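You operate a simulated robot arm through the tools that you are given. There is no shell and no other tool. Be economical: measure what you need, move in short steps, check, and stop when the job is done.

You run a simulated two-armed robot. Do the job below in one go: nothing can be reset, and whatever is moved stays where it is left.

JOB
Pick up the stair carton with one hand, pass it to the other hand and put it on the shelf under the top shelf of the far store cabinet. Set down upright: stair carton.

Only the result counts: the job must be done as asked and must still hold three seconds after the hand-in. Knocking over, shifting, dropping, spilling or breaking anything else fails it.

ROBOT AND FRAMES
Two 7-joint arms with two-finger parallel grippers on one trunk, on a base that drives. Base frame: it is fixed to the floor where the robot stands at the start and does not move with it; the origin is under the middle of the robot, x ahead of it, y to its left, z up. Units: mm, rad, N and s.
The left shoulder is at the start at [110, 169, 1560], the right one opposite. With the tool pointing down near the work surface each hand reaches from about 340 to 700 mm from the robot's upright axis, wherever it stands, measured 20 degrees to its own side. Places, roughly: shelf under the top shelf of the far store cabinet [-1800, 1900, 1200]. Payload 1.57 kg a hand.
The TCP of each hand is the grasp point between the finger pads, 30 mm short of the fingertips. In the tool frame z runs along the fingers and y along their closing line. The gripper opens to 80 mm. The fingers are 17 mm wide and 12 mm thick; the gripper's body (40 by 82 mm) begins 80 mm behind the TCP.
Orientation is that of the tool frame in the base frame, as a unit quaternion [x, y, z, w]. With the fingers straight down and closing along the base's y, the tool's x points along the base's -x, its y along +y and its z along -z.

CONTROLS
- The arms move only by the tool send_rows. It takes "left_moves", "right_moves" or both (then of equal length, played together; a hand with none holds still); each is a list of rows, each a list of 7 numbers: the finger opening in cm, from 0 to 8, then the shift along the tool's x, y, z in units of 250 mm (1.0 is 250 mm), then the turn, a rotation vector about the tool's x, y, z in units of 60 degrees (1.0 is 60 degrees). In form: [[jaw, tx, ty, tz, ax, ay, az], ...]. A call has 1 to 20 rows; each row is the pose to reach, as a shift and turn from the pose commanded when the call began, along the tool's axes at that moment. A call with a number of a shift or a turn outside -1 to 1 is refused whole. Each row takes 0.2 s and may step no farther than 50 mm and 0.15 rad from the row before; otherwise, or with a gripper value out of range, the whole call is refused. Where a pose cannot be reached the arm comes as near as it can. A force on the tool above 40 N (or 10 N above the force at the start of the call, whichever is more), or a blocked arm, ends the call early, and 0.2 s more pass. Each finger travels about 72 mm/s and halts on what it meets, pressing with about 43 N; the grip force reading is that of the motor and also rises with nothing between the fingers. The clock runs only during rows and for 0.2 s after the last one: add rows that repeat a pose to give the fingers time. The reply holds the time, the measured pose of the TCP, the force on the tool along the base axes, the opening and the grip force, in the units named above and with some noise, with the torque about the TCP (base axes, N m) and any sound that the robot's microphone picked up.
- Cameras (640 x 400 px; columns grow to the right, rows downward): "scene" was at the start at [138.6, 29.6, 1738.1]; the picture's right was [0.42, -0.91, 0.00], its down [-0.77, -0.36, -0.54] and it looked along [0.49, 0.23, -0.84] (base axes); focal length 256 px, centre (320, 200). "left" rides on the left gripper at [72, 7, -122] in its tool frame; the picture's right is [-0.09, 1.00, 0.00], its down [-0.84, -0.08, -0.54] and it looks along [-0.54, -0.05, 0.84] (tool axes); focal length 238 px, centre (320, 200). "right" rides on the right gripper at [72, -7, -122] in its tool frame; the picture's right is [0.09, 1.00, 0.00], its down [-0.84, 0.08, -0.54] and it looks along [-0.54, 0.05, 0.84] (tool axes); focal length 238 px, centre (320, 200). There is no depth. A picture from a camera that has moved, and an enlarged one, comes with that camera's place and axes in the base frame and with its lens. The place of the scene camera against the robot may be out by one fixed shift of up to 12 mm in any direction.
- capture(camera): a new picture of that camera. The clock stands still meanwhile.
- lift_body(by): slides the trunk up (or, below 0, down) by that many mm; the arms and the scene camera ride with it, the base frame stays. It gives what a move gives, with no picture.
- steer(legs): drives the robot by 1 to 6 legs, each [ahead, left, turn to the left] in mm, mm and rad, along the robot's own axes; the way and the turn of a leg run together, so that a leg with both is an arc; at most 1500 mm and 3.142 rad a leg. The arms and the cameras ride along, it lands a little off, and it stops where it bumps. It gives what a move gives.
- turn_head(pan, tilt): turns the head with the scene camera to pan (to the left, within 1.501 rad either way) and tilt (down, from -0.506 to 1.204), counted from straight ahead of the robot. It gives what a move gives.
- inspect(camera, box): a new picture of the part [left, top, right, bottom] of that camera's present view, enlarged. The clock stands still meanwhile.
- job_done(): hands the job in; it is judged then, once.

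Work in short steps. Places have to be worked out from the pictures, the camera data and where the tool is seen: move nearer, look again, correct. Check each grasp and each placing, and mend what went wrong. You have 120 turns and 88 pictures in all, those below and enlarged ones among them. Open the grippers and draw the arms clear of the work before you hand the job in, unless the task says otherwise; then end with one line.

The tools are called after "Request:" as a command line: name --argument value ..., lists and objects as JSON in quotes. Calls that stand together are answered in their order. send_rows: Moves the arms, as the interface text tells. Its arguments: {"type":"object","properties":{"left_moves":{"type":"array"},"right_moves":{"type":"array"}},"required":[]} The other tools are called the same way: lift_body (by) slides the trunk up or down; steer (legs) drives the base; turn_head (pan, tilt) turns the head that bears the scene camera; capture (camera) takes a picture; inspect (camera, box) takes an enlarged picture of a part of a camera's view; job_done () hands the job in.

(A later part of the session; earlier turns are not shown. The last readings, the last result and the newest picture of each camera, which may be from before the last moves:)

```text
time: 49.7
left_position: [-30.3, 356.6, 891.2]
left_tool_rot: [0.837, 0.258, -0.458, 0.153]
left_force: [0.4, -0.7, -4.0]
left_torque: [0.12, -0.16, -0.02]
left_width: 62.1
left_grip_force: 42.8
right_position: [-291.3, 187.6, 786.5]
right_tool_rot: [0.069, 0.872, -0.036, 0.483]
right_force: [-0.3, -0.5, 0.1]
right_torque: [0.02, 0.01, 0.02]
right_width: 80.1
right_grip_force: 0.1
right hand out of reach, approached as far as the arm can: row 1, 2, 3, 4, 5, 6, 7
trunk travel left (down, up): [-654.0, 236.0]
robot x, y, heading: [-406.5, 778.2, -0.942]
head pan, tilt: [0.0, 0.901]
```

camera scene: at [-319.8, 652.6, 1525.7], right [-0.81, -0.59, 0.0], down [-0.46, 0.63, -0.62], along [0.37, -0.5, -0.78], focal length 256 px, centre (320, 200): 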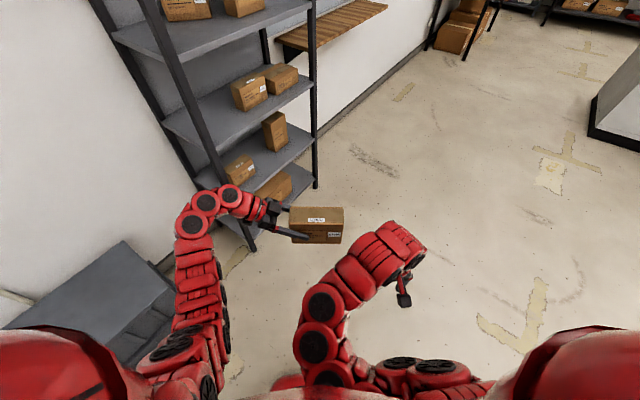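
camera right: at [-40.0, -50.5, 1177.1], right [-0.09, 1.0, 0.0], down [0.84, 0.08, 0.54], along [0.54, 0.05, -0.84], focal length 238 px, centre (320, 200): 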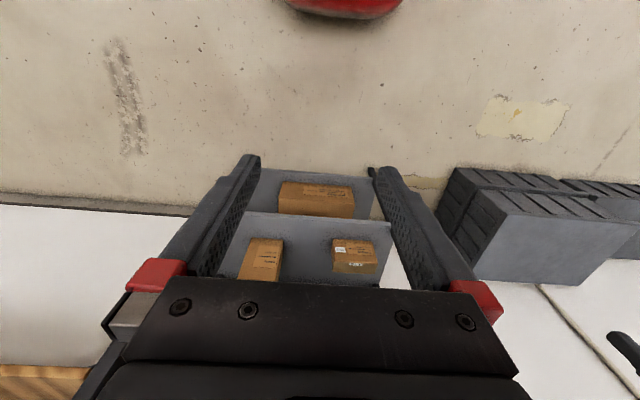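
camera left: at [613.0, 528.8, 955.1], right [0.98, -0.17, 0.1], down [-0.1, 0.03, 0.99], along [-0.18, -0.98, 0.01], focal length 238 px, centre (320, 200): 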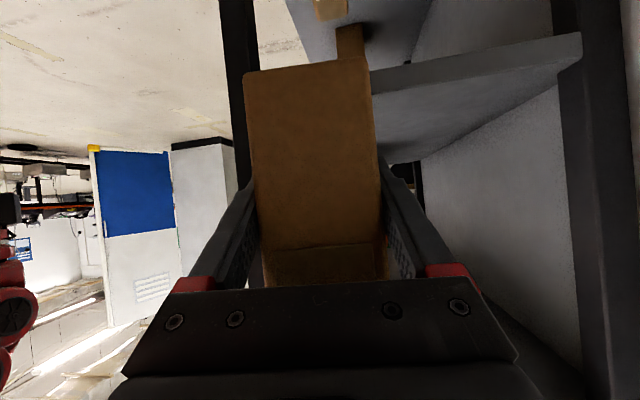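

Right hand now points forward-left 45°, tilted 32° down. I yaw it 45° more to point left and bring it to a pre-grasp position off the carton's free end.

Request:
send_rows --right_moves '[[8, -0.076, 0.016, -0.011, -0.106, 0, -0.066], [8, -0.151, 0.033, -0.021, -0.212, 0.001, -0.133], [8, -0.227, 0.049, -0.032, -0.318, 0.001, -0.199], [8, -0.303, 0.065, -0.043, -0.423, 0.002, -0.265], [8, -0.378, 0.082, -0.053, -0.529, 0.002, -0.332], [8, -0.454, 0.098, -0.064, -0.635, 0.003, -0.398]]'

Request:
capture --camera "right"

Request:
capture --camera "scene"

```text
time: 51.1
left_position: [-30.3, 356.6, 889.8]
left_tool_rot: [0.837, 0.258, -0.458, 0.154]
left_force: [-0.2, -0.5, -4.5]
left_torque: [0.13, -0.15, 0.01]
left_width: 62.0
left_grip_force: 43.1
right_position: [-245.0, 204.0, 889.5]
right_tool_rot: [-0.27, 0.833, 0.151, 0.458]
right_force: [-0.2, 0.6, 0.1]
right_torque: [-0.05, 0.03, 0.01]
right_width: 80.0
right_grip_force: 0.1
right hand out of reach, approached as far as the arm can: row 1, 2, 3, 4
trunk travel left (down, up): [-654.0, 236.0]
robot x, y, heading: [-411.7, 774.4, -0.944]
head pan, tilt: [0.0, 0.901]
```

```text
59 pictures are left
camera right: at [-356.4, 115.7, 893.8], right [-0.63, 0.78, -0.07], down [-0.05, 0.05, 1.0], along [0.78, 0.63, 0.01], focal length 238 px, centre (320, 200)
```

right: 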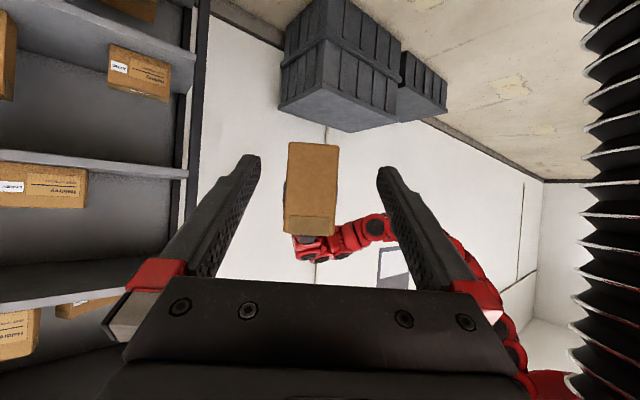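

```text
58 pictures are left
camera scene: at [-320.0, 651.0, 1525.5], right [-0.81, -0.59, 0.0], down [-0.46, 0.63, -0.62], along [0.37, -0.5, -0.78], focal length 256 px, centre (320, 200)
```

scene: 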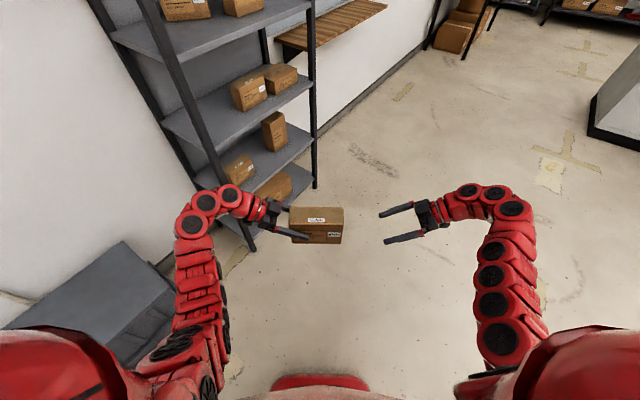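

Both hands face each other; the carton's free end is about 160 mm ahead of the right TCP and lateral offset is about 2 mm. I approach half-way and check.

Request:
send_rows --right_moves '[[8, -0.1, -0.003, 0.15, 0, 0, 0], [8, -0.19, -0.005, 0.295, 0, 0, 0]]'

Request:
capture --camera "right"

```text
time: 51.7
left_position: [-28.4, 357.7, 889.7]
left_tool_rot: [0.836, 0.257, -0.459, 0.155]
left_force: [0.2, -0.6, -5.2]
left_torque: [0.11, -0.14, 0.03]
left_width: 62.0
left_grip_force: 43.4
right_position: [-166.9, 245.8, 886.7]
right_tool_rot: [-0.27, 0.833, 0.153, 0.458]
right_force: [-0.5, 0.6, 0.4]
right_torque: [0.02, -0.01, 0.0]
right_width: 80.0
right_grip_force: 0.1
right hand out of reach, approached as far as the arm can: row 2
trunk travel left (down, up): [-654.0, 236.0]
robot x, y, heading: [-408.2, 775.3, -0.945]
head pan, tilt: [0.0, 0.901]
```

```text
57 pictures are left
camera right: at [-277.6, 156.6, 891.4], right [-0.63, 0.78, -0.07], down [-0.05, 0.05, 1.0], along [0.78, 0.63, 0.01], focal length 238 px, centre (320, 200)
```

right: 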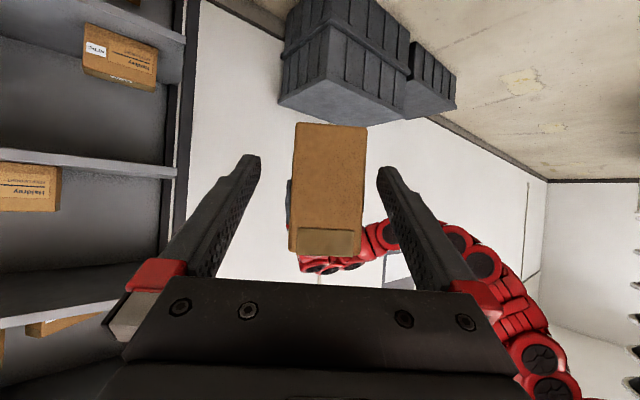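

The right hand was deflected ~9 mm sideways near a limit. I correct sideways first and see if it can get there.

Request:
send_rows --right_moves '[[8, 0, 0.02, 0, 0, 0, 0], [8, 0, 0.038, 0, 0, 0, 0], [8, -0.03, 0.038, 0.04, 0, 0, 0]]'

```text
time: 52.5
left_position: [-29.9, 357.4, 891.7]
left_tool_rot: [0.836, 0.258, -0.458, 0.156]
left_force: [-0.8, 0.0, -4.6]
left_torque: [0.1, -0.13, -0.05]
left_width: 61.7
left_grip_force: 42.9
right_position: [-159.8, 250.7, 885.4]
right_tool_rot: [-0.27, 0.832, 0.152, 0.459]
right_force: [-0.3, -0.5, -0.6]
right_torque: [-0.02, 0.01, -0.02]
right_width: 80.1
right_grip_force: 0.2
right hand out of reach, approached as far as the arm can: row 1, 2, 3
trunk travel left (down, up): [-654.0, 236.0]
robot x, y, heading: [-409.0, 777.6, -0.941]
head pan, tilt: [0.0, 0.901]
```

The limit is on getting close to the robot at this inward position; so I shift both hands ahead, left (with carton) 44 mm and right 34 mm, which also lines them up.

Request:
send_rows --left_moves '[[3, 0, 0.06, 0, 0, 0, 0], [3, 0, 0.12, 0, 0, 0, 0], [3, 0, 0.176, 0, 0, 0, 0]]' --right_moves '[[8, 0, -0.045, 0, 0, 0, 0], [8, 0, -0.09, 0, 0, 0, 0], [8, 0, -0.136, 0, 0, 0, 0]]'

Request:
send_rows --right_moves '[[8, -0.02, 0, 0.01, 0, 0, 0]]'

Request:
capture --camera "right"

```text
time: 53.3
left_position: [-3.3, 320.5, 892.5]
left_tool_rot: [0.836, 0.258, -0.459, 0.155]
left_force: [-0.1, 0.3, -4.7]
left_torque: [0.12, -0.19, -0.04]
left_width: 62.0
left_grip_force: 43.6
right_position: [-140.2, 221.7, 884.0]
right_tool_rot: [-0.269, 0.833, 0.152, 0.458]
right_force: [-0.7, -0.5, 0.5]
right_torque: [0.0, 0.0, -0.02]
right_width: 80.0
right_grip_force: 0.1
trunk travel left (down, up): [-654.0, 236.0]
robot x, y, heading: [-405.4, 775.9, -0.942]
head pan, tilt: [0.0, 0.901]
```

```text
time: 53.7
left_position: [-3.4, 321.3, 892.0]
left_tool_rot: [0.836, 0.259, -0.458, 0.156]
left_force: [0.4, -0.1, -4.7]
left_torque: [0.12, -0.18, -0.03]
left_width: 62.0
left_grip_force: 42.6
right_position: [-136.8, 224.6, 886.2]
right_tool_rot: [-0.27, 0.833, 0.151, 0.459]
right_force: [0.3, -0.2, 0.9]
right_torque: [0.01, -0.01, 0.04]
right_width: 80.0
right_grip_force: 0.0
trunk travel left (down, up): [-654.0, 236.0]
robot x, y, heading: [-407.1, 777.3, -0.942]
head pan, tilt: [0.0, 0.901]
```

```text
56 pictures are left
camera right: at [-246.9, 136.3, 891.7], right [-0.63, 0.78, -0.07], down [-0.05, 0.05, 1.0], along [0.78, 0.63, 0.01], focal length 238 px, centre (320, 200)
```

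right: 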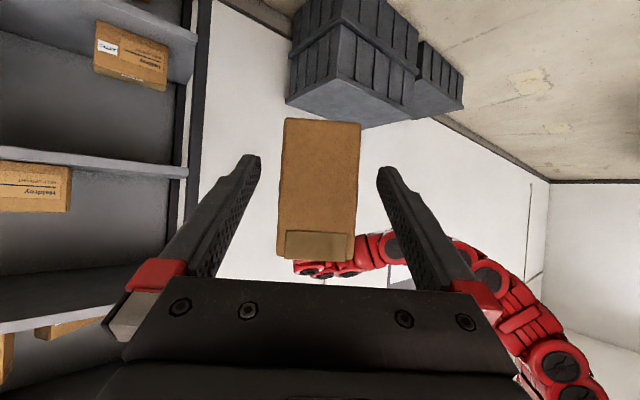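

Aligned. I advance the last 67 mm with the right hand.

Request:
send_rows --right_moves '[[8, -0.054, 0, 0.071, 0, 0, 0], [8, -0.108, 0, 0.142, 0, 0, 0], [8, -0.163, 0.001, 0.213, 0, 0, 0]]'

Request:
capture --camera "right"

Request:
inspect --camera "scene" --box '[200, 140, 440, 290]'

```text
time: 54.5
left_position: [-3.7, 322.9, 892.5]
left_tool_rot: [0.836, 0.257, -0.459, 0.155]
left_force: [-1.0, 0.3, -3.7]
left_torque: [0.13, -0.17, -0.01]
left_width: 61.9
left_grip_force: 43.5
right_position: [-82.5, 263.0, 893.8]
right_tool_rot: [-0.271, 0.833, 0.152, 0.458]
right_force: [-0.2, 0.5, 0.4]
right_torque: [0.04, 0.03, 0.01]
right_width: 79.7
right_grip_force: 0.0
trunk travel left (down, up): [-654.0, 236.0]
robot x, y, heading: [-407.6, 776.7, -0.946]
head pan, tilt: [0.0, 0.901]
```

```text
55 pictures are left
camera right: at [-193.1, 175.1, 898.9], right [-0.63, 0.78, -0.07], down [-0.05, 0.05, 1.0], along [0.78, 0.63, 0.01], focal length 238 px, centre (320, 200)
```

right: 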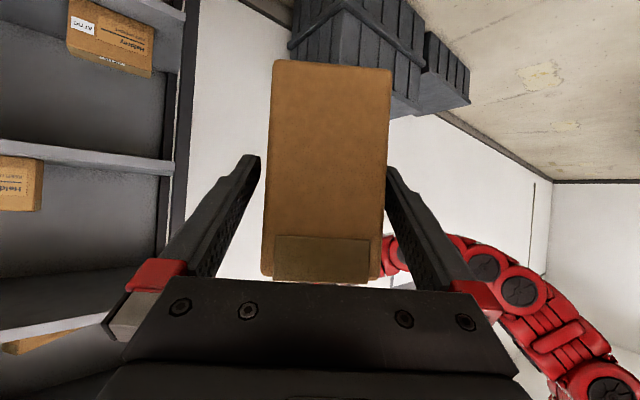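

```text
2.67 times, centred on (320, 215) of scene
camera zoom: at [-319.2, 652.9, 1525.7], right [-0.81, -0.59, 0.0], down [-0.46, 0.63, -0.62], along [0.37, -0.5, -0.78], focal length 682 px, centre (320, 160)
```

zoom: 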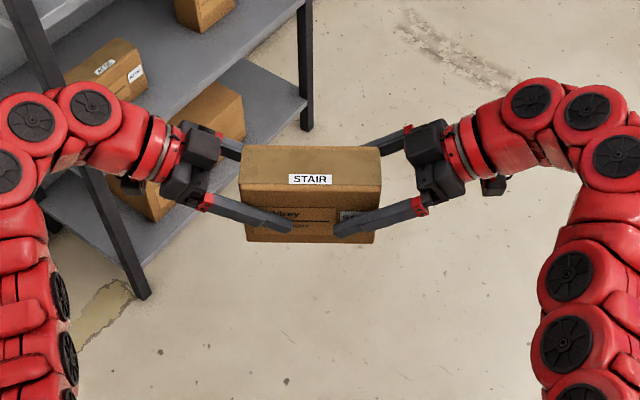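

Both hands straddle the carton with tips well apart. I close the right gripper.

Request:
send_rows --right_moves '[[6, 0, 0, 0, 0, 0, 0], [4, 0, 0, 0, 0, 0, 0], [3, 0, 0, 0, 0, 0, 0], [3, 0, 0, 0, 0, 0, 0], [3, 0, 0, 0, 0, 0, 0]]'

```text
time: 55.7
left_position: [-2.5, 321.4, 890.6]
left_tool_rot: [0.836, 0.258, -0.458, 0.155]
left_force: [8.8, -13.0, -5.8]
left_torque: [0.7, 0.31, 2.18]
left_width: 62.0
left_grip_force: 43.5
right_position: [-83.1, 263.9, 894.0]
right_tool_rot: [-0.27, 0.833, 0.151, 0.459]
right_force: [-8.7, 13.0, 1.5]
right_torque: [-0.52, -0.52, -0.64]
right_width: 61.9
right_grip_force: 43.4
trunk travel left (down, up): [-654.0, 236.0]
robot x, y, heading: [-407.4, 777.7, -0.94]
head pan, tilt: [0.0, 0.901]
```

Both grip; there is a ~16 N sideways strain. I ease the right hand 2 mm toward the robot, then open the left.

Request:
send_rows --right_moves '[[3, 0, 0.008, 0, 0, 0, 0], [3, 0, 0.008, 0, 0, 0, 0]]'

Request:
send_rows --left_moves '[[6.5, 0, 0, 0, 0, 0, 0], [7, 0, 0, 0, 0, 0, 0], [8, 0, 0, 0, 0, 0, 0], [8, 0, 0, 0, 0, 0, 0]]'

Request:
capture --camera "left"

```text
time: 56.3
left_position: [-4.1, 321.3, 892.3]
left_tool_rot: [0.836, 0.257, -0.459, 0.155]
left_force: [1.9, -1.9, -6.0]
left_torque: [0.5, -0.45, 1.64]
left_width: 62.3
left_grip_force: 43.1
right_position: [-84.3, 264.0, 893.8]
right_tool_rot: [-0.269, 0.834, 0.15, 0.459]
right_force: [-0.7, 2.4, 0.5]
right_torque: [-0.28, 0.21, -1.38]
right_width: 61.7
right_grip_force: 42.8
trunk travel left (down, up): [-654.0, 236.0]
robot x, y, heading: [-406.0, 780.8, -0.943]
head pan, tilt: [0.0, 0.901]
```

```text
time: 57.3
left_position: [-3.9, 321.2, 890.5]
left_tool_rot: [0.836, 0.258, -0.459, 0.156]
left_force: [0.3, 0.7, 0.4]
left_torque: [0.02, 0.03, 0.02]
left_width: 80.1
left_grip_force: 0.1
right_position: [-83.7, 264.0, 894.8]
right_tool_rot: [-0.27, 0.832, 0.151, 0.46]
right_force: [0.8, -0.6, 0.2]
right_torque: [-0.14, 0.17, 0.02]
right_width: 61.6
right_grip_force: 42.9
trunk travel left (down, up): [-654.0, 236.0]
robot x, y, heading: [-403.3, 779.3, -0.942]
head pan, tilt: [0.0, 0.901]
```

```text
53 pictures are left
camera left: at [116.8, 396.8, 897.1], right [0.53, -0.84, 0.1], down [-0.05, 0.09, 0.99], along [-0.85, -0.53, 0.01], focal length 238 px, centre (320, 200)
```

left: 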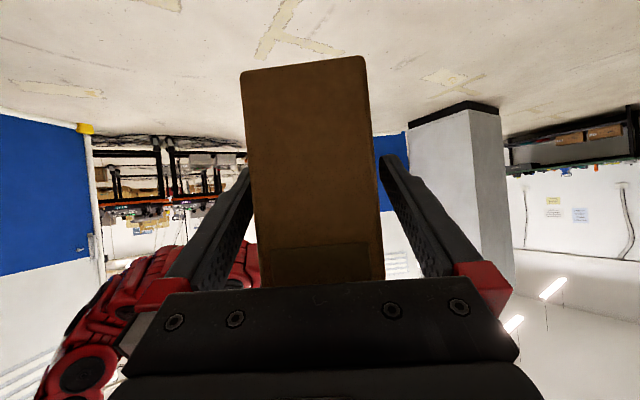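

Left is open, right carries it. I withdraw the left hand straight back along the carton axis.

Request:
send_rows --left_moves '[[8, 0.078, -0.002, -0.124, 0, 0, 0], [8, 0.155, -0.003, -0.247, 0, 0, 0], [8, 0.233, -0.005, -0.371, 0, 0, 0]]'

Request:
capture --camera "scene"

```text
time: 58.1
left_position: [68.0, 371.4, 893.6]
left_tool_rot: [0.836, 0.258, -0.459, 0.156]
left_force: [0.1, 1.2, 0.2]
left_torque: [0.01, 0.0, 0.04]
left_width: 80.1
left_grip_force: 0.1
left hand out of reach, approached as far as the arm can: row 3
right_position: [-83.7, 265.5, 895.1]
right_tool_rot: [-0.271, 0.833, 0.151, 0.458]
right_force: [0.4, 0.5, 0.0]
right_torque: [-0.16, 0.21, 0.0]
right_width: 61.9
right_grip_force: 42.9
trunk travel left (down, up): [-654.0, 236.0]
robot x, y, heading: [-407.2, 775.7, -0.943]
head pan, tilt: [0.0, 0.901]
```

```text
52 pictures are left
camera scene: at [-319.0, 654.0, 1525.8], right [-0.81, -0.59, 0.0], down [-0.46, 0.63, -0.62], along [0.37, -0.5, -0.78], focal length 256 px, centre (320, 200)
```

scene: 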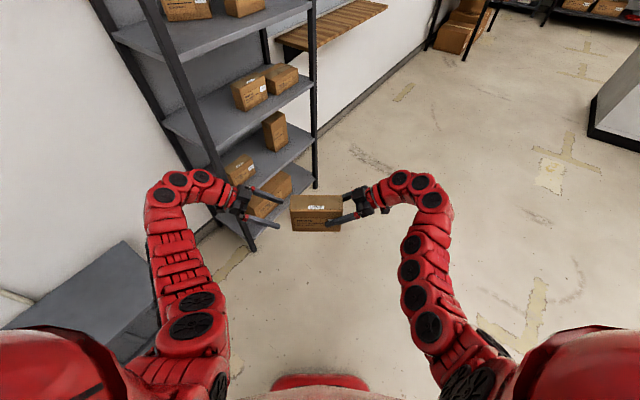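

Handover done. I turn the robot left to face +y and look toward the cabinet.

Request:
steer --legs '[[0, 0, 2.5]]'

Request:
turn_head --pan 0.9 --tilt 0.25

Request:
capture --camera "scene"

```text
time: 64.3
left_position: [-522.7, 1393.6, 892.4]
left_tool_rot: [0.033, 0.874, -0.004, 0.484]
left_force: [-1.2, 0.7, 0.1]
left_torque: [0.01, -0.01, 0.01]
left_width: 80.0
left_grip_force: 0.0
right_position: [-340.1, 1381.2, 893.8]
right_tool_rot: [0.875, -0.02, -0.483, -0.009]
right_force: [0.1, 0.2, 0.0]
right_torque: [-0.01, -0.23, 0.0]
right_width: 61.8
right_grip_force: 42.8
trunk travel left (down, up): [-654.0, 236.0]
robot x, y, heading: [-406.6, 783.5, 1.531]
head pan, tilt: [0.0, 0.901]
```

```text
time: 65.5
left_position: [-523.8, 1393.1, 893.5]
left_tool_rot: [0.034, 0.874, -0.006, 0.484]
left_force: [0.7, -0.5, -0.5]
left_torque: [0.0, 0.0, -0.02]
left_width: 79.9
left_grip_force: 0.0
right_position: [-339.0, 1381.6, 895.2]
right_tool_rot: [0.875, -0.019, -0.484, -0.007]
right_force: [0.0, -0.6, -0.4]
right_torque: [-0.03, -0.19, -0.01]
right_width: 61.9
right_grip_force: 42.9
trunk travel left (down, up): [-654.0, 236.0]
robot x, y, heading: [-407.9, 779.7, 1.53]
head pan, tilt: [0.901, 0.25]
```

```text
51 pictures are left
camera scene: at [-479.0, 920.7, 1582.6], right [0.66, 0.76, 0.0], down [0.19, -0.16, -0.97], along [-0.73, 0.63, -0.25], focal length 256 px, centre (320, 200)
```

scene: 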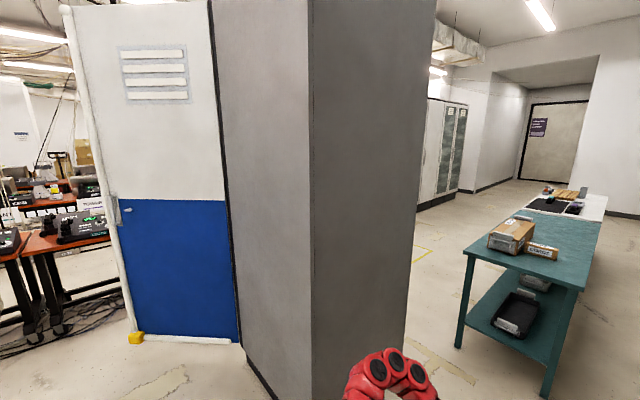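

The tall gray block with its corner near (−1300, 1560) is at the cabinet's place; I see its closed sides. I drive on in +y to look around to its other side, watching the teal table ahead.

Request:
steer --legs '[[1100, -150, 0]]'

Request:
turn_head --pan 1.0 --tilt 0.25

Request:
capture --camera "scene"

Request:
turn_head --pan 0.0 --tilt 0.5

Request:
capture --camera "scene"

```text
time: 71.1
left_position: [-318.7, 2470.9, 892.8]
left_tool_rot: [0.037, 0.874, -0.007, 0.484]
left_force: [-0.9, 0.1, 0.9]
left_torque: [-0.02, 0.03, 0.02]
left_width: 79.9
left_grip_force: 0.1
right_position: [-135.2, 2458.7, 892.8]
right_tool_rot: [0.875, -0.024, -0.483, -0.01]
right_force: [0.0, -0.1, -1.0]
right_torque: [0.03, -0.22, -0.05]
right_width: 61.7
right_grip_force: 43.0
trunk travel left (down, up): [-654.0, 236.0]
robot x, y, heading: [-210.0, 1855.8, 1.518]
head pan, tilt: [0.901, 0.25]
```

```text
time: 71.8
left_position: [-318.3, 2471.3, 893.5]
left_tool_rot: [0.036, 0.874, -0.006, 0.485]
left_force: [-0.7, 0.6, 0.0]
left_torque: [0.0, 0.01, 0.0]
left_width: 79.8
left_grip_force: 0.0
right_position: [-134.7, 2456.9, 894.3]
right_tool_rot: [0.875, -0.024, -0.483, -0.01]
right_force: [-0.4, -0.3, -0.3]
right_torque: [0.01, -0.21, -0.01]
right_width: 61.7
right_grip_force: 43.6
trunk travel left (down, up): [-654.0, 236.0]
robot x, y, heading: [-208.3, 1855.1, 1.516]
head pan, tilt: [1.0, 0.25]
```

```text
50 pictures are left
camera scene: at [-283.5, 1991.0, 1582.7], right [0.58, 0.81, 0.0], down [0.2, -0.14, -0.97], along [-0.79, 0.56, -0.25], focal length 256 px, centre (320, 200)
```

scene: 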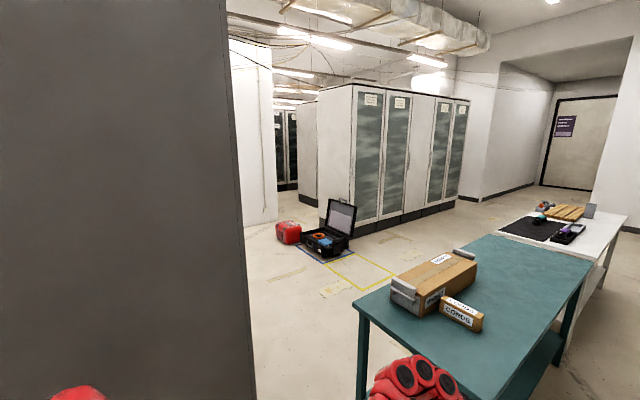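

```text
time: 73.1
left_position: [-317.6, 2470.4, 892.0]
left_tool_rot: [0.037, 0.874, -0.006, 0.484]
left_force: [-0.2, 0.2, 1.5]
left_torque: [-0.02, -0.02, -0.04]
left_width: 79.8
left_grip_force: 0.1
right_position: [-135.2, 2457.9, 893.9]
right_tool_rot: [0.875, -0.024, -0.483, -0.01]
right_force: [-0.3, -0.2, -0.1]
right_torque: [0.01, -0.23, 0.0]
right_width: 61.9
right_grip_force: 43.1
trunk travel left (down, up): [-654.0, 236.0]
robot x, y, heading: [-205.7, 1853.9, 1.516]
head pan, tilt: [0.0, 0.499]
```

```text
49 pictures are left
camera scene: at [-203.1, 2027.3, 1559.6], right [1.0, -0.05, 0.0], down [-0.02, -0.48, -0.88], along [0.04, 0.88, -0.48], focal length 256 px, centre (320, 200)
```

scene: 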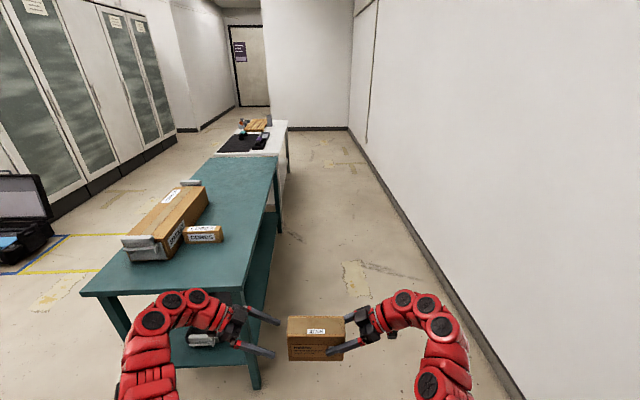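

The cabinet's +y face isn't visible yet and the gray block may be a pillar. I raise the trunk so the arms pass above the table, move nearer the gap and look again.

Request:
lift_body --by 230

Request:
steer --legs '[[250, 480, 0], [0, 0, 0.7]]'

Request:
turn_head --pan 0.6 --tilt 0.2

Request:
capture --camera "scene"

```text
time: 75.5
left_position: [-317.9, 2469.9, 1123.8]
left_tool_rot: [0.036, 0.874, -0.006, 0.484]
left_force: [-0.6, 0.1, -0.3]
left_torque: [0.01, -0.01, -0.03]
left_width: 79.9
left_grip_force: 0.0
right_position: [-135.4, 2458.2, 1124.5]
right_tool_rot: [0.875, -0.024, -0.483, -0.011]
right_force: [-0.1, -0.9, -4.9]
right_torque: [0.01, -0.21, 0.02]
right_width: 61.7
right_grip_force: 43.2
trunk travel left (down, up): [-884.0, 6.0]
robot x, y, heading: [-207.1, 1852.7, 1.518]
head pan, tilt: [0.0, 0.499]
```

```text
time: 80.2
left_position: [-1095.0, 2580.3, 1125.6]
left_tool_rot: [-0.211, 0.847, 0.134, 0.469]
left_force: [-0.2, -0.1, 0.0]
left_torque: [-0.01, 0.02, 0.0]
left_width: 79.9
left_grip_force: 0.0
right_position: [-945.9, 2663.6, 1123.0]
right_tool_rot: [0.844, 0.234, -0.465, 0.132]
right_force: [-0.8, 0.1, -3.3]
right_torque: [0.17, -0.23, -0.02]
right_width: 61.8
right_grip_force: 42.7
trunk travel left (down, up): [-884.0, 6.0]
robot x, y, heading: [-665.3, 2124.7, 2.115]
head pan, tilt: [0.0, 0.499]
stopped in leg 2: the robot was blocked; the commanded pose is now the measured one
```

```text
time: 81.2
left_position: [-1095.5, 2580.3, 1124.8]
left_tool_rot: [-0.211, 0.848, 0.134, 0.468]
left_force: [-0.5, 0.4, 0.2]
left_torque: [0.0, -0.02, 0.02]
left_width: 79.8
left_grip_force: 0.1
right_position: [-946.7, 2664.4, 1123.9]
right_tool_rot: [0.843, 0.236, -0.465, 0.133]
right_force: [0.4, 0.3, -5.1]
right_torque: [0.15, -0.21, -0.02]
right_width: 62.0
right_grip_force: 43.3
trunk travel left (down, up): [-884.0, 6.0]
robot x, y, heading: [-666.2, 2126.6, 2.114]
head pan, tilt: [0.6, 0.201]
```

```text
48 pictures are left
camera scene: at [-798.2, 2236.1, 1817.0], right [0.41, 0.91, 0.0], down [0.18, -0.08, -0.98], along [-0.89, 0.4, -0.2], focal length 256 px, centre (320, 200)
```

scene: 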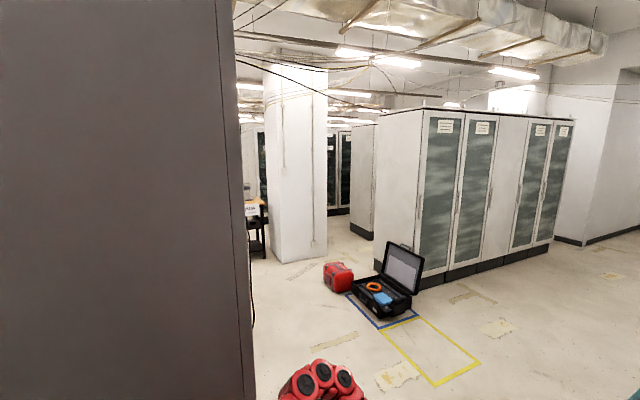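

The object at the target place is a tall cabinet whose visible faces are closed; a blue-white door swung open at its SW corner suggests the opening faces west (−x). The gap by the table is too narrow, so I will drive round the north end of the tables. First back off east and go north.

Request:
steer --legs '[[-207, -342, 0], [0, 0, -0.543], [0, -416, 0], [1300, 0, 0]]'

Request:
turn_head --pan 0.3 --tilt 0.3

Request:
capture --camera "scene"

Request:
turn_head --pan 1.5 --tilt 0.3

Request:
capture --camera "scene"

```text
time: 93.3
left_position: [-5.5, 4016.4, 1124.6]
left_tool_rot: [0.02, 0.873, 0.006, 0.488]
left_force: [0.2, 0.9, 0.4]
left_torque: [0.02, 0.0, -0.02]
left_width: 80.0
left_grip_force: 0.1
right_position: [166.3, 4012.5, 1124.2]
right_tool_rot: [0.875, 0.004, -0.484, 0.005]
right_force: [0.4, -0.8, -4.7]
right_torque: [-0.01, -0.23, -0.04]
right_width: 61.8
right_grip_force: 43.1
trunk travel left (down, up): [-884.0, 6.0]
robot x, y, heading: [135.0, 3407.6, 1.579]
head pan, tilt: [0.6, 0.201]
```

```text
time: 94.2
left_position: [-6.5, 4015.7, 1124.8]
left_tool_rot: [0.02, 0.873, 0.006, 0.488]
left_force: [0.1, 1.1, 0.3]
left_torque: [-0.01, -0.02, -0.01]
left_width: 79.6
left_grip_force: 0.1
right_position: [167.5, 4013.2, 1123.3]
right_tool_rot: [0.875, 0.002, -0.484, 0.004]
right_force: [-0.3, 0.2, -3.3]
right_torque: [-0.01, -0.23, -0.02]
right_width: 61.8
right_grip_force: 43.1
trunk travel left (down, up): [-884.0, 6.0]
robot x, y, heading: [132.3, 3410.5, 1.577]
head pan, tilt: [0.3, 0.3]
```

```text
47 pictures are left
camera scene: at [97.4, 3578.3, 1807.9], right [0.95, 0.3, 0.0], down [0.09, -0.28, -0.96], along [-0.29, 0.91, -0.3], focal length 256 px, centre (320, 200)
```

scene: 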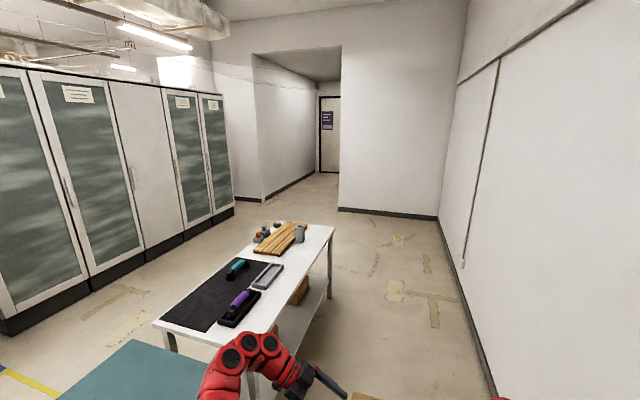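

```text
time: 95.5
left_position: [-5.2, 4014.7, 1124.2]
left_tool_rot: [0.021, 0.873, 0.005, 0.487]
left_force: [-0.1, 0.2, 0.5]
left_torque: [0.04, 0.0, 0.03]
left_width: 80.0
left_grip_force: 0.0
right_position: [166.6, 4012.1, 1125.5]
right_tool_rot: [0.875, 0.004, -0.484, 0.005]
right_force: [1.1, 0.7, -3.6]
right_torque: [0.0, -0.19, -0.03]
right_width: 61.9
right_grip_force: 42.9
trunk travel left (down, up): [-884.0, 6.0]
robot x, y, heading: [130.4, 3407.3, 1.58]
head pan, tilt: [1.499, 0.3]
```

```text
46 pictures are left
camera scene: at [32.6, 3495.2, 1808.0], right [0.06, 1.0, 0.0], down [0.3, -0.02, -0.96], along [-0.95, 0.06, -0.3], focal length 256 px, centre (320, 200)
```

scene: 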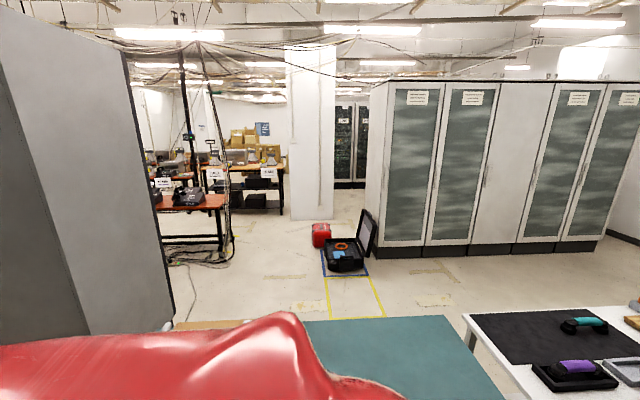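

The north face is closed too, so the opening must be on the west side. I continue round the table's north end.

Request:
steer --legs '[[1500, 0, 0], [1500, 0, 0], [400, 0, 0], [0, 1500, 0], [0, 700, 0], [0, 0, 3.14]]'

Request:
turn_head --pan 0.0 --tilt 0.3

Request:
capture --camera "scene"

```text
time: 130.1
left_position: [-1994.2, 6201.4, 1125.7]
left_tool_rot: [0.873, -0.03, -0.487, 0.0]
left_force: [-0.9, 0.2, -0.2]
left_torque: [0.04, 0.01, 0.03]
left_width: 80.1
left_grip_force: 0.1
right_position: [-2165.5, 6208.0, 1124.8]
right_tool_rot: [0.006, 0.875, 0.0, 0.484]
right_force: [-0.9, 0.2, -4.6]
right_torque: [0.0, 0.25, 0.01]
right_width: 61.8
right_grip_force: 42.9
trunk travel left (down, up): [-884.0, 6.0]
robot x, y, heading: [-2120.4, 6813.1, -1.582]
head pan, tilt: [1.499, 0.3]
```

```text
time: 131.7
left_position: [-1993.2, 6201.2, 1124.9]
left_tool_rot: [0.872, -0.031, -0.488, 0.0]
left_force: [0.4, -0.6, 0.5]
left_torque: [0.01, 0.02, 0.01]
left_width: 79.9
left_grip_force: 0.0
right_position: [-2165.0, 6208.2, 1124.0]
right_tool_rot: [0.007, 0.875, -0.001, 0.484]
right_force: [-0.6, 0.0, -4.4]
right_torque: [0.02, 0.25, 0.01]
right_width: 61.8
right_grip_force: 43.3
trunk travel left (down, up): [-884.0, 6.0]
robot x, y, heading: [-2122.1, 6814.2, -1.585]
head pan, tilt: [0.0, 0.3]
```

```text
45 pictures are left
camera scene: at [-2124.6, 6638.5, 1807.9], right [-1.0, 0.01, 0.0], down [0.0, 0.3, -0.96], along [-0.01, -0.95, -0.3], focal length 256 px, centre (320, 200)
```

scene: 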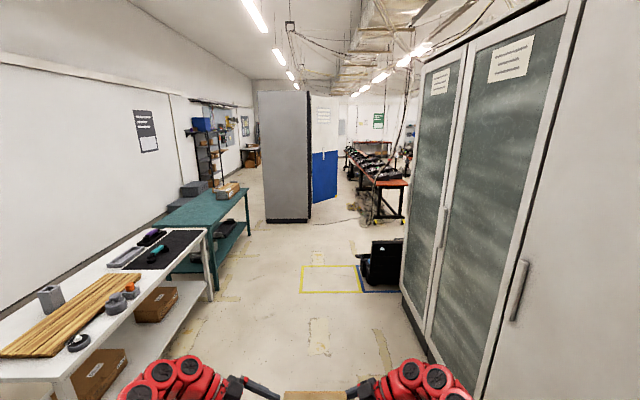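

I see the block's north face (x≈−1950…−1155, y≈2200) with the door panel beyond on the west side. I drive south along the aisle, passing left of the toolbox.

Request:
steer --legs '[[0, 100, 0], [1400, 0, 0], [1400, 0, 0], [500, 0, 0]]'

Request:
turn_head --pan 0.0 --tilt 0.4

Request:
capture --camera "scene"

```text
time: 148.6
left_position: [-1973.8, 2898.1, 1126.2]
left_tool_rot: [0.873, -0.035, -0.487, -0.002]
left_force: [0.1, -0.3, 0.0]
left_torque: [-0.02, 0.01, 0.01]
left_width: 80.0
left_grip_force: 0.1
right_position: [-2144.7, 2905.6, 1124.0]
right_tool_rot: [0.01, 0.875, -0.003, 0.484]
right_force: [-0.6, 0.6, -4.1]
right_torque: [0.02, 0.24, 0.02]
right_width: 61.9
right_grip_force: 42.9
trunk travel left (down, up): [-884.0, 6.0]
robot x, y, heading: [-2088.2, 3512.0, -1.59]
head pan, tilt: [0.0, 0.3]
```

```text
time: 149.2
left_position: [-1974.0, 2896.0, 1124.7]
left_tool_rot: [0.873, -0.035, -0.487, -0.003]
left_force: [0.4, 0.8, 0.3]
left_torque: [0.0, 0.02, 0.0]
left_width: 79.8
left_grip_force: 0.0
right_position: [-2144.5, 2905.9, 1123.6]
right_tool_rot: [0.01, 0.875, -0.002, 0.483]
right_force: [-0.4, -0.5, -6.0]
right_torque: [0.0, 0.25, -0.04]
right_width: 61.7
right_grip_force: 43.0
trunk travel left (down, up): [-884.0, 6.0]
robot x, y, heading: [-2087.7, 3510.8, -1.594]
head pan, tilt: [0.0, 0.4]
```

```text
44 pictures are left
camera scene: at [-2099.9, 3335.4, 1798.6], right [-1.0, 0.02, 0.0], down [0.01, 0.39, -0.92], along [-0.02, -0.92, -0.39], focal length 256 px, centre (320, 200)
```

scene: 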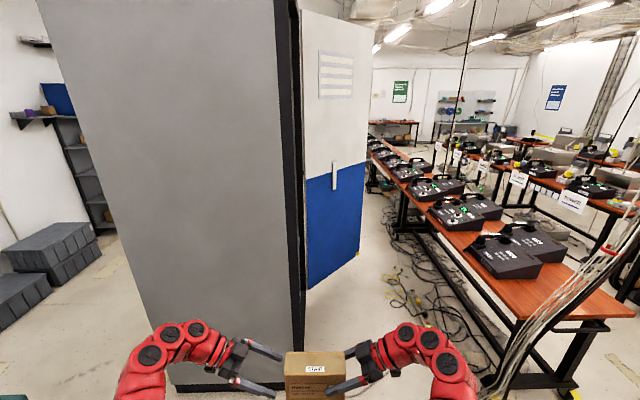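

I see the west side: cabinet x≈−1990, y≈1450–2240, with the door hinged at its SW corner. Before going there I turn the right tool to point ahead, in open space.

Request:
send_rows --right_moves '[[3, 0.039, 0, -0.062, 0.106, 0, 0.066], [3, 0.078, 0, -0.124, 0.212, 0, 0.133], [3, 0.117, 0, -0.187, 0.318, 0, 0.199], [3, 0.155, 0, -0.249, 0.423, 0, 0.265], [3, 0.194, 0, -0.311, 0.529, 0, 0.332], [3, 0.233, 0, -0.373, 0.635, 0, 0.398]]'

Request:
send_rows --right_moves '[[3, 0, 0, 0, 0.106, 0, 0.066], [3, 0, 0, 0, 0.212, 0, 0.133], [3, 0, 0, 0, 0.318, 0, 0.199], [3, 0, 0, 0, 0.423, 0, 0.265], [3, 0, 0, 0, 0.529, 0, 0.332], [3, 0, 0, 0, 0.635, 0, 0.398]]'

Request:
capture --camera "scene"

```text
time: 150.6
left_position: [-1974.3, 2898.0, 1125.8]
left_tool_rot: [0.872, -0.036, -0.488, -0.003]
left_force: [0.2, 0.0, 0.9]
left_torque: [0.02, 0.01, -0.02]
left_width: 79.7
left_grip_force: 0.1
right_position: [-2256.6, 2908.3, 1123.3]
right_tool_rot: [0.345, 0.805, -0.189, 0.444]
right_force: [0.3, 0.0, -4.3]
right_torque: [0.18, 0.15, -0.01]
right_width: 61.6
right_grip_force: 42.8
right hand out of reach, approached as far as the arm can: row 2, 3, 4, 5
trunk travel left (down, up): [-884.0, 6.0]
robot x, y, heading: [-2091.5, 3510.6, -1.596]
head pan, tilt: [0.0, 0.4]
```

```text
time: 152.0
left_position: [-1972.8, 2897.7, 1126.2]
left_tool_rot: [0.873, -0.034, -0.487, -0.003]
left_force: [-0.4, -1.1, 0.0]
left_torque: [0.0, -0.01, 0.04]
left_width: 79.9
left_grip_force: 0.1
right_position: [-2255.5, 2908.0, 1125.5]
right_tool_rot: [0.626, 0.613, -0.345, 0.337]
right_force: [-0.9, 0.6, -4.5]
right_torque: [0.25, -0.02, 0.01]
right_width: 61.7
right_grip_force: 43.1
trunk travel left (down, up): [-884.0, 6.0]
robot x, y, heading: [-2091.1, 3511.2, -1.596]
head pan, tilt: [0.0, 0.4]
```

```text
43 pictures are left
camera scene: at [-2099.5, 3336.1, 1798.7], right [-1.0, 0.02, 0.0], down [0.01, 0.39, -0.92], along [-0.02, -0.92, -0.39], focal length 256 px, centre (320, 200)
```

scene: 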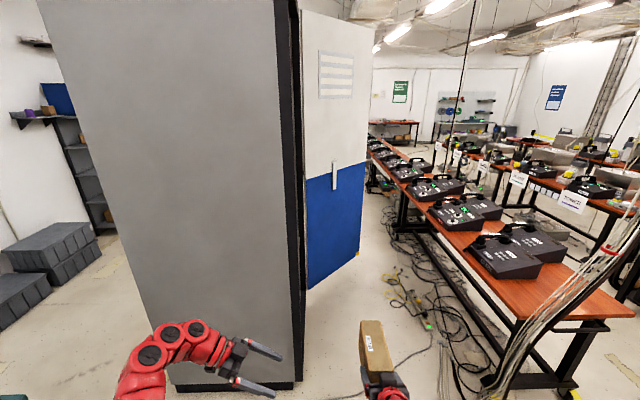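

The carton now points ahead in the right hand. I tuck the left arm: tool down, out to the left and nearer to the body.

Request:
send_rows --left_moves '[[8, 0.109, -0.057, -0.067, 0, 0.138, 0], [8, 0.218, -0.114, -0.134, 0, 0.276, 0], [8, 0.327, -0.171, -0.2, 0, 0.414, 0], [8, 0.437, -0.229, -0.267, 0, 0.552, 0], [8, 0.546, -0.286, -0.334, 0, 0.69, 0], [8, 0.655, -0.343, -0.4, 0, 0.828, 0], [8, 0.764, -0.4, -0.468, 0, 0.967, 0]]'

Request:
steer --legs '[[0, -650, 0], [0, 0, 0.8]]'

Request:
turn_head --pan 0.0 --tilt 0.35

Request:
capture --camera "scene"

```text
time: 153.6
left_position: [-1768.1, 2983.6, 1021.3]
left_tool_rot: [0.999, -0.031, -0.003, 0.015]
left_force: [0.2, 0.4, -0.2]
left_torque: [0.0, 0.02, -0.02]
left_width: 80.2
left_grip_force: 0.0
right_position: [-2256.6, 2908.5, 1123.7]
right_tool_rot: [0.625, 0.613, -0.345, 0.337]
right_force: [0.3, 0.2, -4.2]
right_torque: [0.26, -0.01, -0.01]
right_width: 61.7
right_grip_force: 43.2
trunk travel left (down, up): [-884.0, 6.0]
robot x, y, heading: [-2090.7, 3509.2, -1.598]
head pan, tilt: [0.0, 0.4]
```

```text
time: 155.7
left_position: [-2041.6, 2990.0, 1019.0]
left_tool_rot: [1.0, -0.026, -0.003, 0.013]
left_force: [0.2, 0.2, 0.4]
left_torque: [0.01, 0.01, 0.0]
left_width: 80.0
left_grip_force: 0.0
right_position: [-2527.0, 2910.2, 1122.2]
right_tool_rot: [0.623, 0.618, -0.341, 0.338]
right_force: [-0.1, -0.3, -4.3]
right_torque: [0.2, 0.0, 0.04]
right_width: 62.0
right_grip_force: 42.9
trunk travel left (down, up): [-884.0, 6.0]
robot x, y, heading: [-2367.8, 3515.2, -1.586]
head pan, tilt: [0.0, 0.4]
stopped in leg 1: the robot was blocked; the commanded pose is now the measured one
```

```text
time: 156.3
left_position: [-2043.8, 2990.1, 1022.8]
left_tool_rot: [1.0, -0.027, -0.002, 0.013]
left_force: [-0.7, -0.4, 0.0]
left_torque: [0.02, -0.02, -0.01]
left_width: 80.0
left_grip_force: 0.0
right_position: [-2530.6, 2910.5, 1124.2]
right_tool_rot: [0.623, 0.617, -0.341, 0.339]
right_force: [-0.8, 0.3, -4.6]
right_torque: [0.24, -0.05, -0.01]
right_width: 61.9
right_grip_force: 43.0
trunk travel left (down, up): [-884.0, 6.0]
robot x, y, heading: [-2362.8, 3513.5, -1.58]
head pan, tilt: [0.0, 0.351]
```

```text
42 pictures are left
camera scene: at [-2379.5, 3339.9, 1803.2], right [-1.0, 0.02, 0.0], down [0.01, 0.34, -0.94], along [-0.01, -0.94, -0.34], focal length 256 px, centre (320, 200)
```

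scene: 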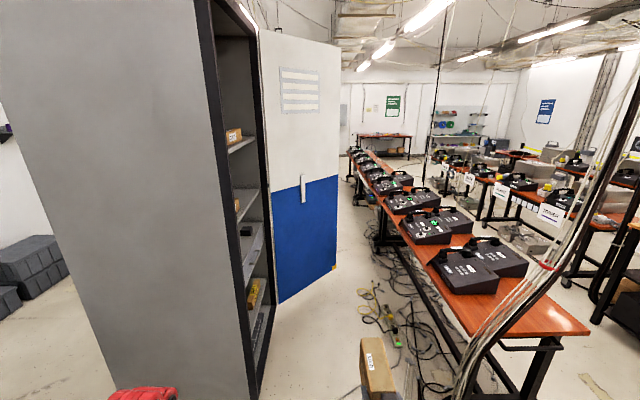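

The cabinet's open west side shows its shelves. Something blocked the move to the right; I look there.

Request:
turn_head --pan -0.9 --tilt 0.6

Request:
capture --camera "scene"

Request:
turn_head --pan 0.3 --tilt 0.35

Request:
inspect --camera "scene" --box '[320, 0, 560, 400]'

```text
time: 157.5
left_position: [-2043.7, 2990.3, 1020.3]
left_tool_rot: [1.0, -0.027, -0.003, 0.014]
left_force: [-0.3, 0.0, -0.1]
left_torque: [-0.01, 0.02, 0.0]
left_width: 79.9
left_grip_force: 0.2
right_position: [-2528.4, 2911.5, 1123.7]
right_tool_rot: [0.623, 0.617, -0.342, 0.339]
right_force: [0.3, 0.3, -4.1]
right_torque: [0.24, -0.03, 0.0]
right_width: 61.8
right_grip_force: 43.0
trunk travel left (down, up): [-884.0, 6.0]
robot x, y, heading: [-2369.5, 3515.7, -1.585]
head pan, tilt: [-0.901, 0.6]
```

```text
41 pictures are left
camera scene: at [-2446.1, 3379.5, 1780.5], right [-0.61, 0.79, 0.0], down [0.45, 0.34, -0.82], along [-0.65, -0.5, -0.57], focal length 256 px, centre (320, 200)
```

scene: 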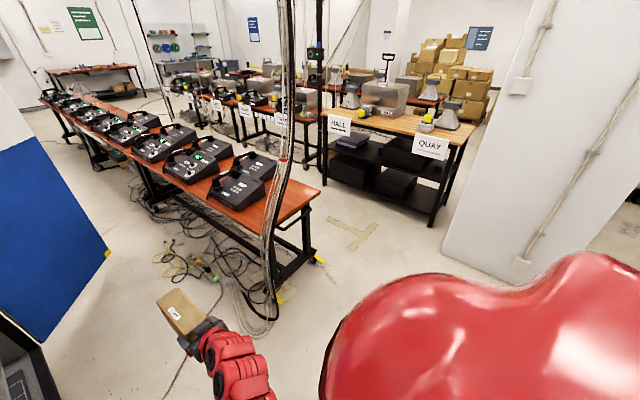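

```text
time: 158.9
left_position: [-2042.9, 2990.4, 1020.7]
left_tool_rot: [1.0, -0.027, -0.003, 0.014]
left_force: [0.2, -0.3, 0.6]
left_torque: [0.02, 0.0, 0.01]
left_width: 79.7
left_grip_force: 0.1
right_position: [-2528.7, 2911.8, 1123.6]
right_tool_rot: [0.622, 0.617, -0.342, 0.339]
right_force: [0.7, -0.2, -4.6]
right_torque: [0.24, 0.04, -0.05]
right_width: 61.6
right_grip_force: 43.4
trunk travel left (down, up): [-884.0, 6.0]
robot x, y, heading: [-2365.5, 3515.0, -1.587]
head pan, tilt: [0.3, 0.351]
```

```text
1.00 times, centred on (440, 200) of scene (not enlarged: the box is as wide or as high as the picture)
camera zoom: at [-2349.3, 3343.9, 1803.2], right [-0.96, -0.28, 0.0], down [-0.1, 0.33, -0.94], along [0.26, -0.9, -0.34], focal length 256 px, centre (200, 200)
```

zoom: 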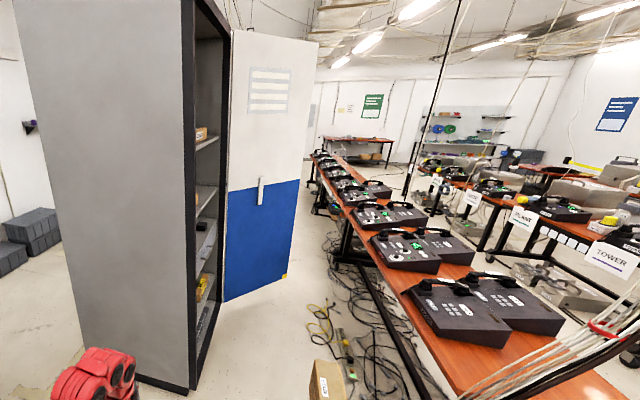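

It was probably the toolbox just behind; I move south first, then west, then turn toward the cabinet to look into it.

Request:
steer --legs '[[500, 0, 0], [0, -280, 0], [0, 0, 0.75]]'

Request:
turn_head --pan 0.0 --tilt 0.3

Request:
capture --camera "scene"

```text
time: 165.4
left_position: [-2068.2, 2847.5, 1021.0]
left_tool_rot: [0.942, 0.336, 0.002, 0.014]
left_force: [-0.3, 0.1, 0.3]
left_torque: [0.03, 0.01, -0.02]
left_width: 79.9
left_grip_force: 0.1
right_position: [-2373.8, 2460.3, 1123.8]
right_tool_rot: [0.358, 0.8, -0.196, 0.44]
right_force: [0.2, -0.4, -3.7]
right_torque: [0.17, 0.15, -0.03]
right_width: 61.8
right_grip_force: 43.0
trunk travel left (down, up): [-884.0, 6.0]
robot x, y, heading: [-2660.0, 3012.9, -0.847]
head pan, tilt: [0.3, 0.351]
```

```text
time: 166.2
left_position: [-2067.4, 2846.8, 1021.5]
left_tool_rot: [0.942, 0.336, 0.002, 0.014]
left_force: [-0.5, -0.8, -0.2]
left_torque: [0.0, 0.0, 0.03]
left_width: 80.0
left_grip_force: 0.0
right_position: [-2373.3, 2461.1, 1122.9]
right_tool_rot: [0.358, 0.801, -0.196, 0.439]
right_force: [-0.7, -0.8, -4.2]
right_torque: [0.19, 0.19, 0.0]
right_width: 61.9
right_grip_force: 43.4
trunk travel left (down, up): [-884.0, 6.0]
robot x, y, heading: [-2660.5, 3015.2, -0.842]
head pan, tilt: [0.0, 0.3]
```

```text
39 pictures are left
camera scene: at [-2551.4, 2882.3, 1807.9], right [-0.75, -0.66, 0.0], down [-0.2, 0.22, -0.96], along [0.63, -0.71, -0.3], focal length 256 px, centre (320, 200)
```

scene: 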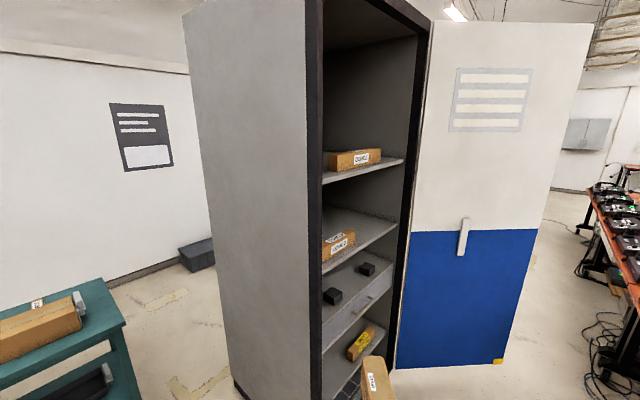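

Now the cabinet interior is visible: top shelf ≈ z 1600, the one under it ≈ z 1245 (opening y≈1580–2240), with a box on its left part. I enlarge it.

Request:
inspect --camera "scene" --box '[310, 130, 430, 290]'

```text
2.50 times, centred on (370, 210) of scene
camera zoom: at [-2551.4, 2882.3, 1807.9], right [-0.75, -0.66, 0.0], down [-0.2, 0.22, -0.96], along [0.63, -0.71, -0.3], focal length 640 px, centre (195, 175)
```

zoom: 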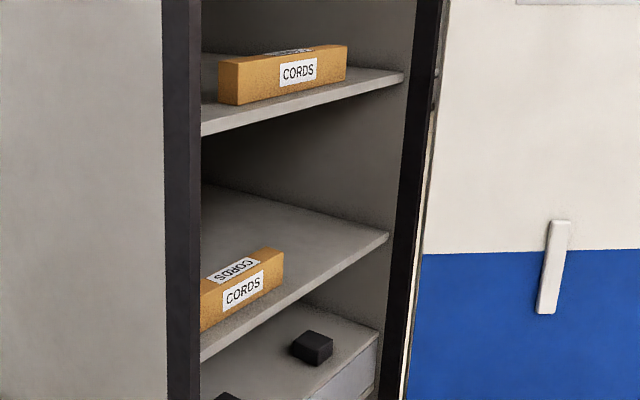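

The right (south) part of that shelf, y≈1610–2000, is free; I aim at y≈1800. I raise the carton 200 mm with the right arm here in the open and tuck the left hand nearer the body.

Request:
send_rows --left_moves '[[8, 0, -0.116, 0, 0, 0, 0], [8, 0, -0.232, 0, 0, 0, 0], [8, 0, -0.348, 0, 0, 0, 0], [8, 0, -0.464, 0, 0, 0, 0], [8, 0, -0.58, 0, 0, 0, 0]]' --right_moves '[[3, -0.136, 0, -0.085, 0, 0, 0], [3, -0.271, 0, -0.17, 0, 0, 0], [3, -0.407, 0, -0.255, 0, 0, 0], [3, -0.542, 0, -0.34, 0, 0, 0], [3, -0.678, 0, -0.424, 0, 0, 0]]'

```text
time: 167.4
left_position: [-2157.0, 2959.3, 1017.7]
left_tool_rot: [0.942, 0.337, 0.001, 0.014]
left_force: [0.3, -0.1, 1.4]
left_torque: [0.0, 0.03, 0.0]
left_width: 79.7
left_grip_force: 0.0
right_position: [-2366.7, 2412.4, 1358.4]
right_tool_rot: [0.357, 0.8, -0.198, 0.439]
right_force: [-0.4, 1.6, -2.4]
right_torque: [0.17, 0.19, 0.01]
right_width: 61.8
right_grip_force: 43.2
right hand out of reach, approached as far as the arm can: row 2, 3, 4, 5
trunk travel left (down, up): [-884.0, 6.0]
robot x, y, heading: [-2661.6, 3012.3, -0.85]
head pan, tilt: [0.0, 0.3]
```

Carton now at TCP z≈1358 (bottom ≈1297, above the 1245 shelf). I turn to heading −0.5 and slide south in front of the opening, keeping the carton tip about 70 mm outside the cabinet.

Request:
steer --legs '[[0, 0, 0.346], [183, -324, 0]]'

Request:
capture --camera "scene"

```text
time: 170.9
left_position: [-2165.1, 2760.1, 1017.9]
left_tool_rot: [0.869, 0.494, 0.004, 0.013]
left_force: [-0.1, 0.3, -0.6]
left_torque: [-0.01, 0.0, 0.0]
left_width: 80.2
left_grip_force: 0.1
right_position: [-2176.8, 2175.4, 1358.2]
right_tool_rot: [0.214, 0.85, -0.118, 0.467]
right_force: [-0.2, 0.0, -4.6]
right_torque: [0.09, 0.23, 0.01]
right_width: 61.9
right_grip_force: 43.5
trunk travel left (down, up): [-884.0, 6.0]
robot x, y, heading: [-2658.2, 2639.7, -0.505]
head pan, tilt: [0.0, 0.3]
```

```text
37 pictures are left
camera scene: at [-2510.0, 2556.6, 1808.0], right [-0.48, -0.88, 0.0], down [-0.26, 0.14, -0.96], along [0.84, -0.46, -0.3], focal length 256 px, centre (320, 200)
```

scene: 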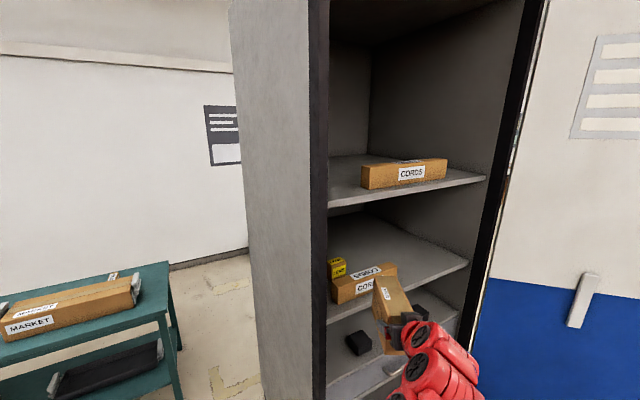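

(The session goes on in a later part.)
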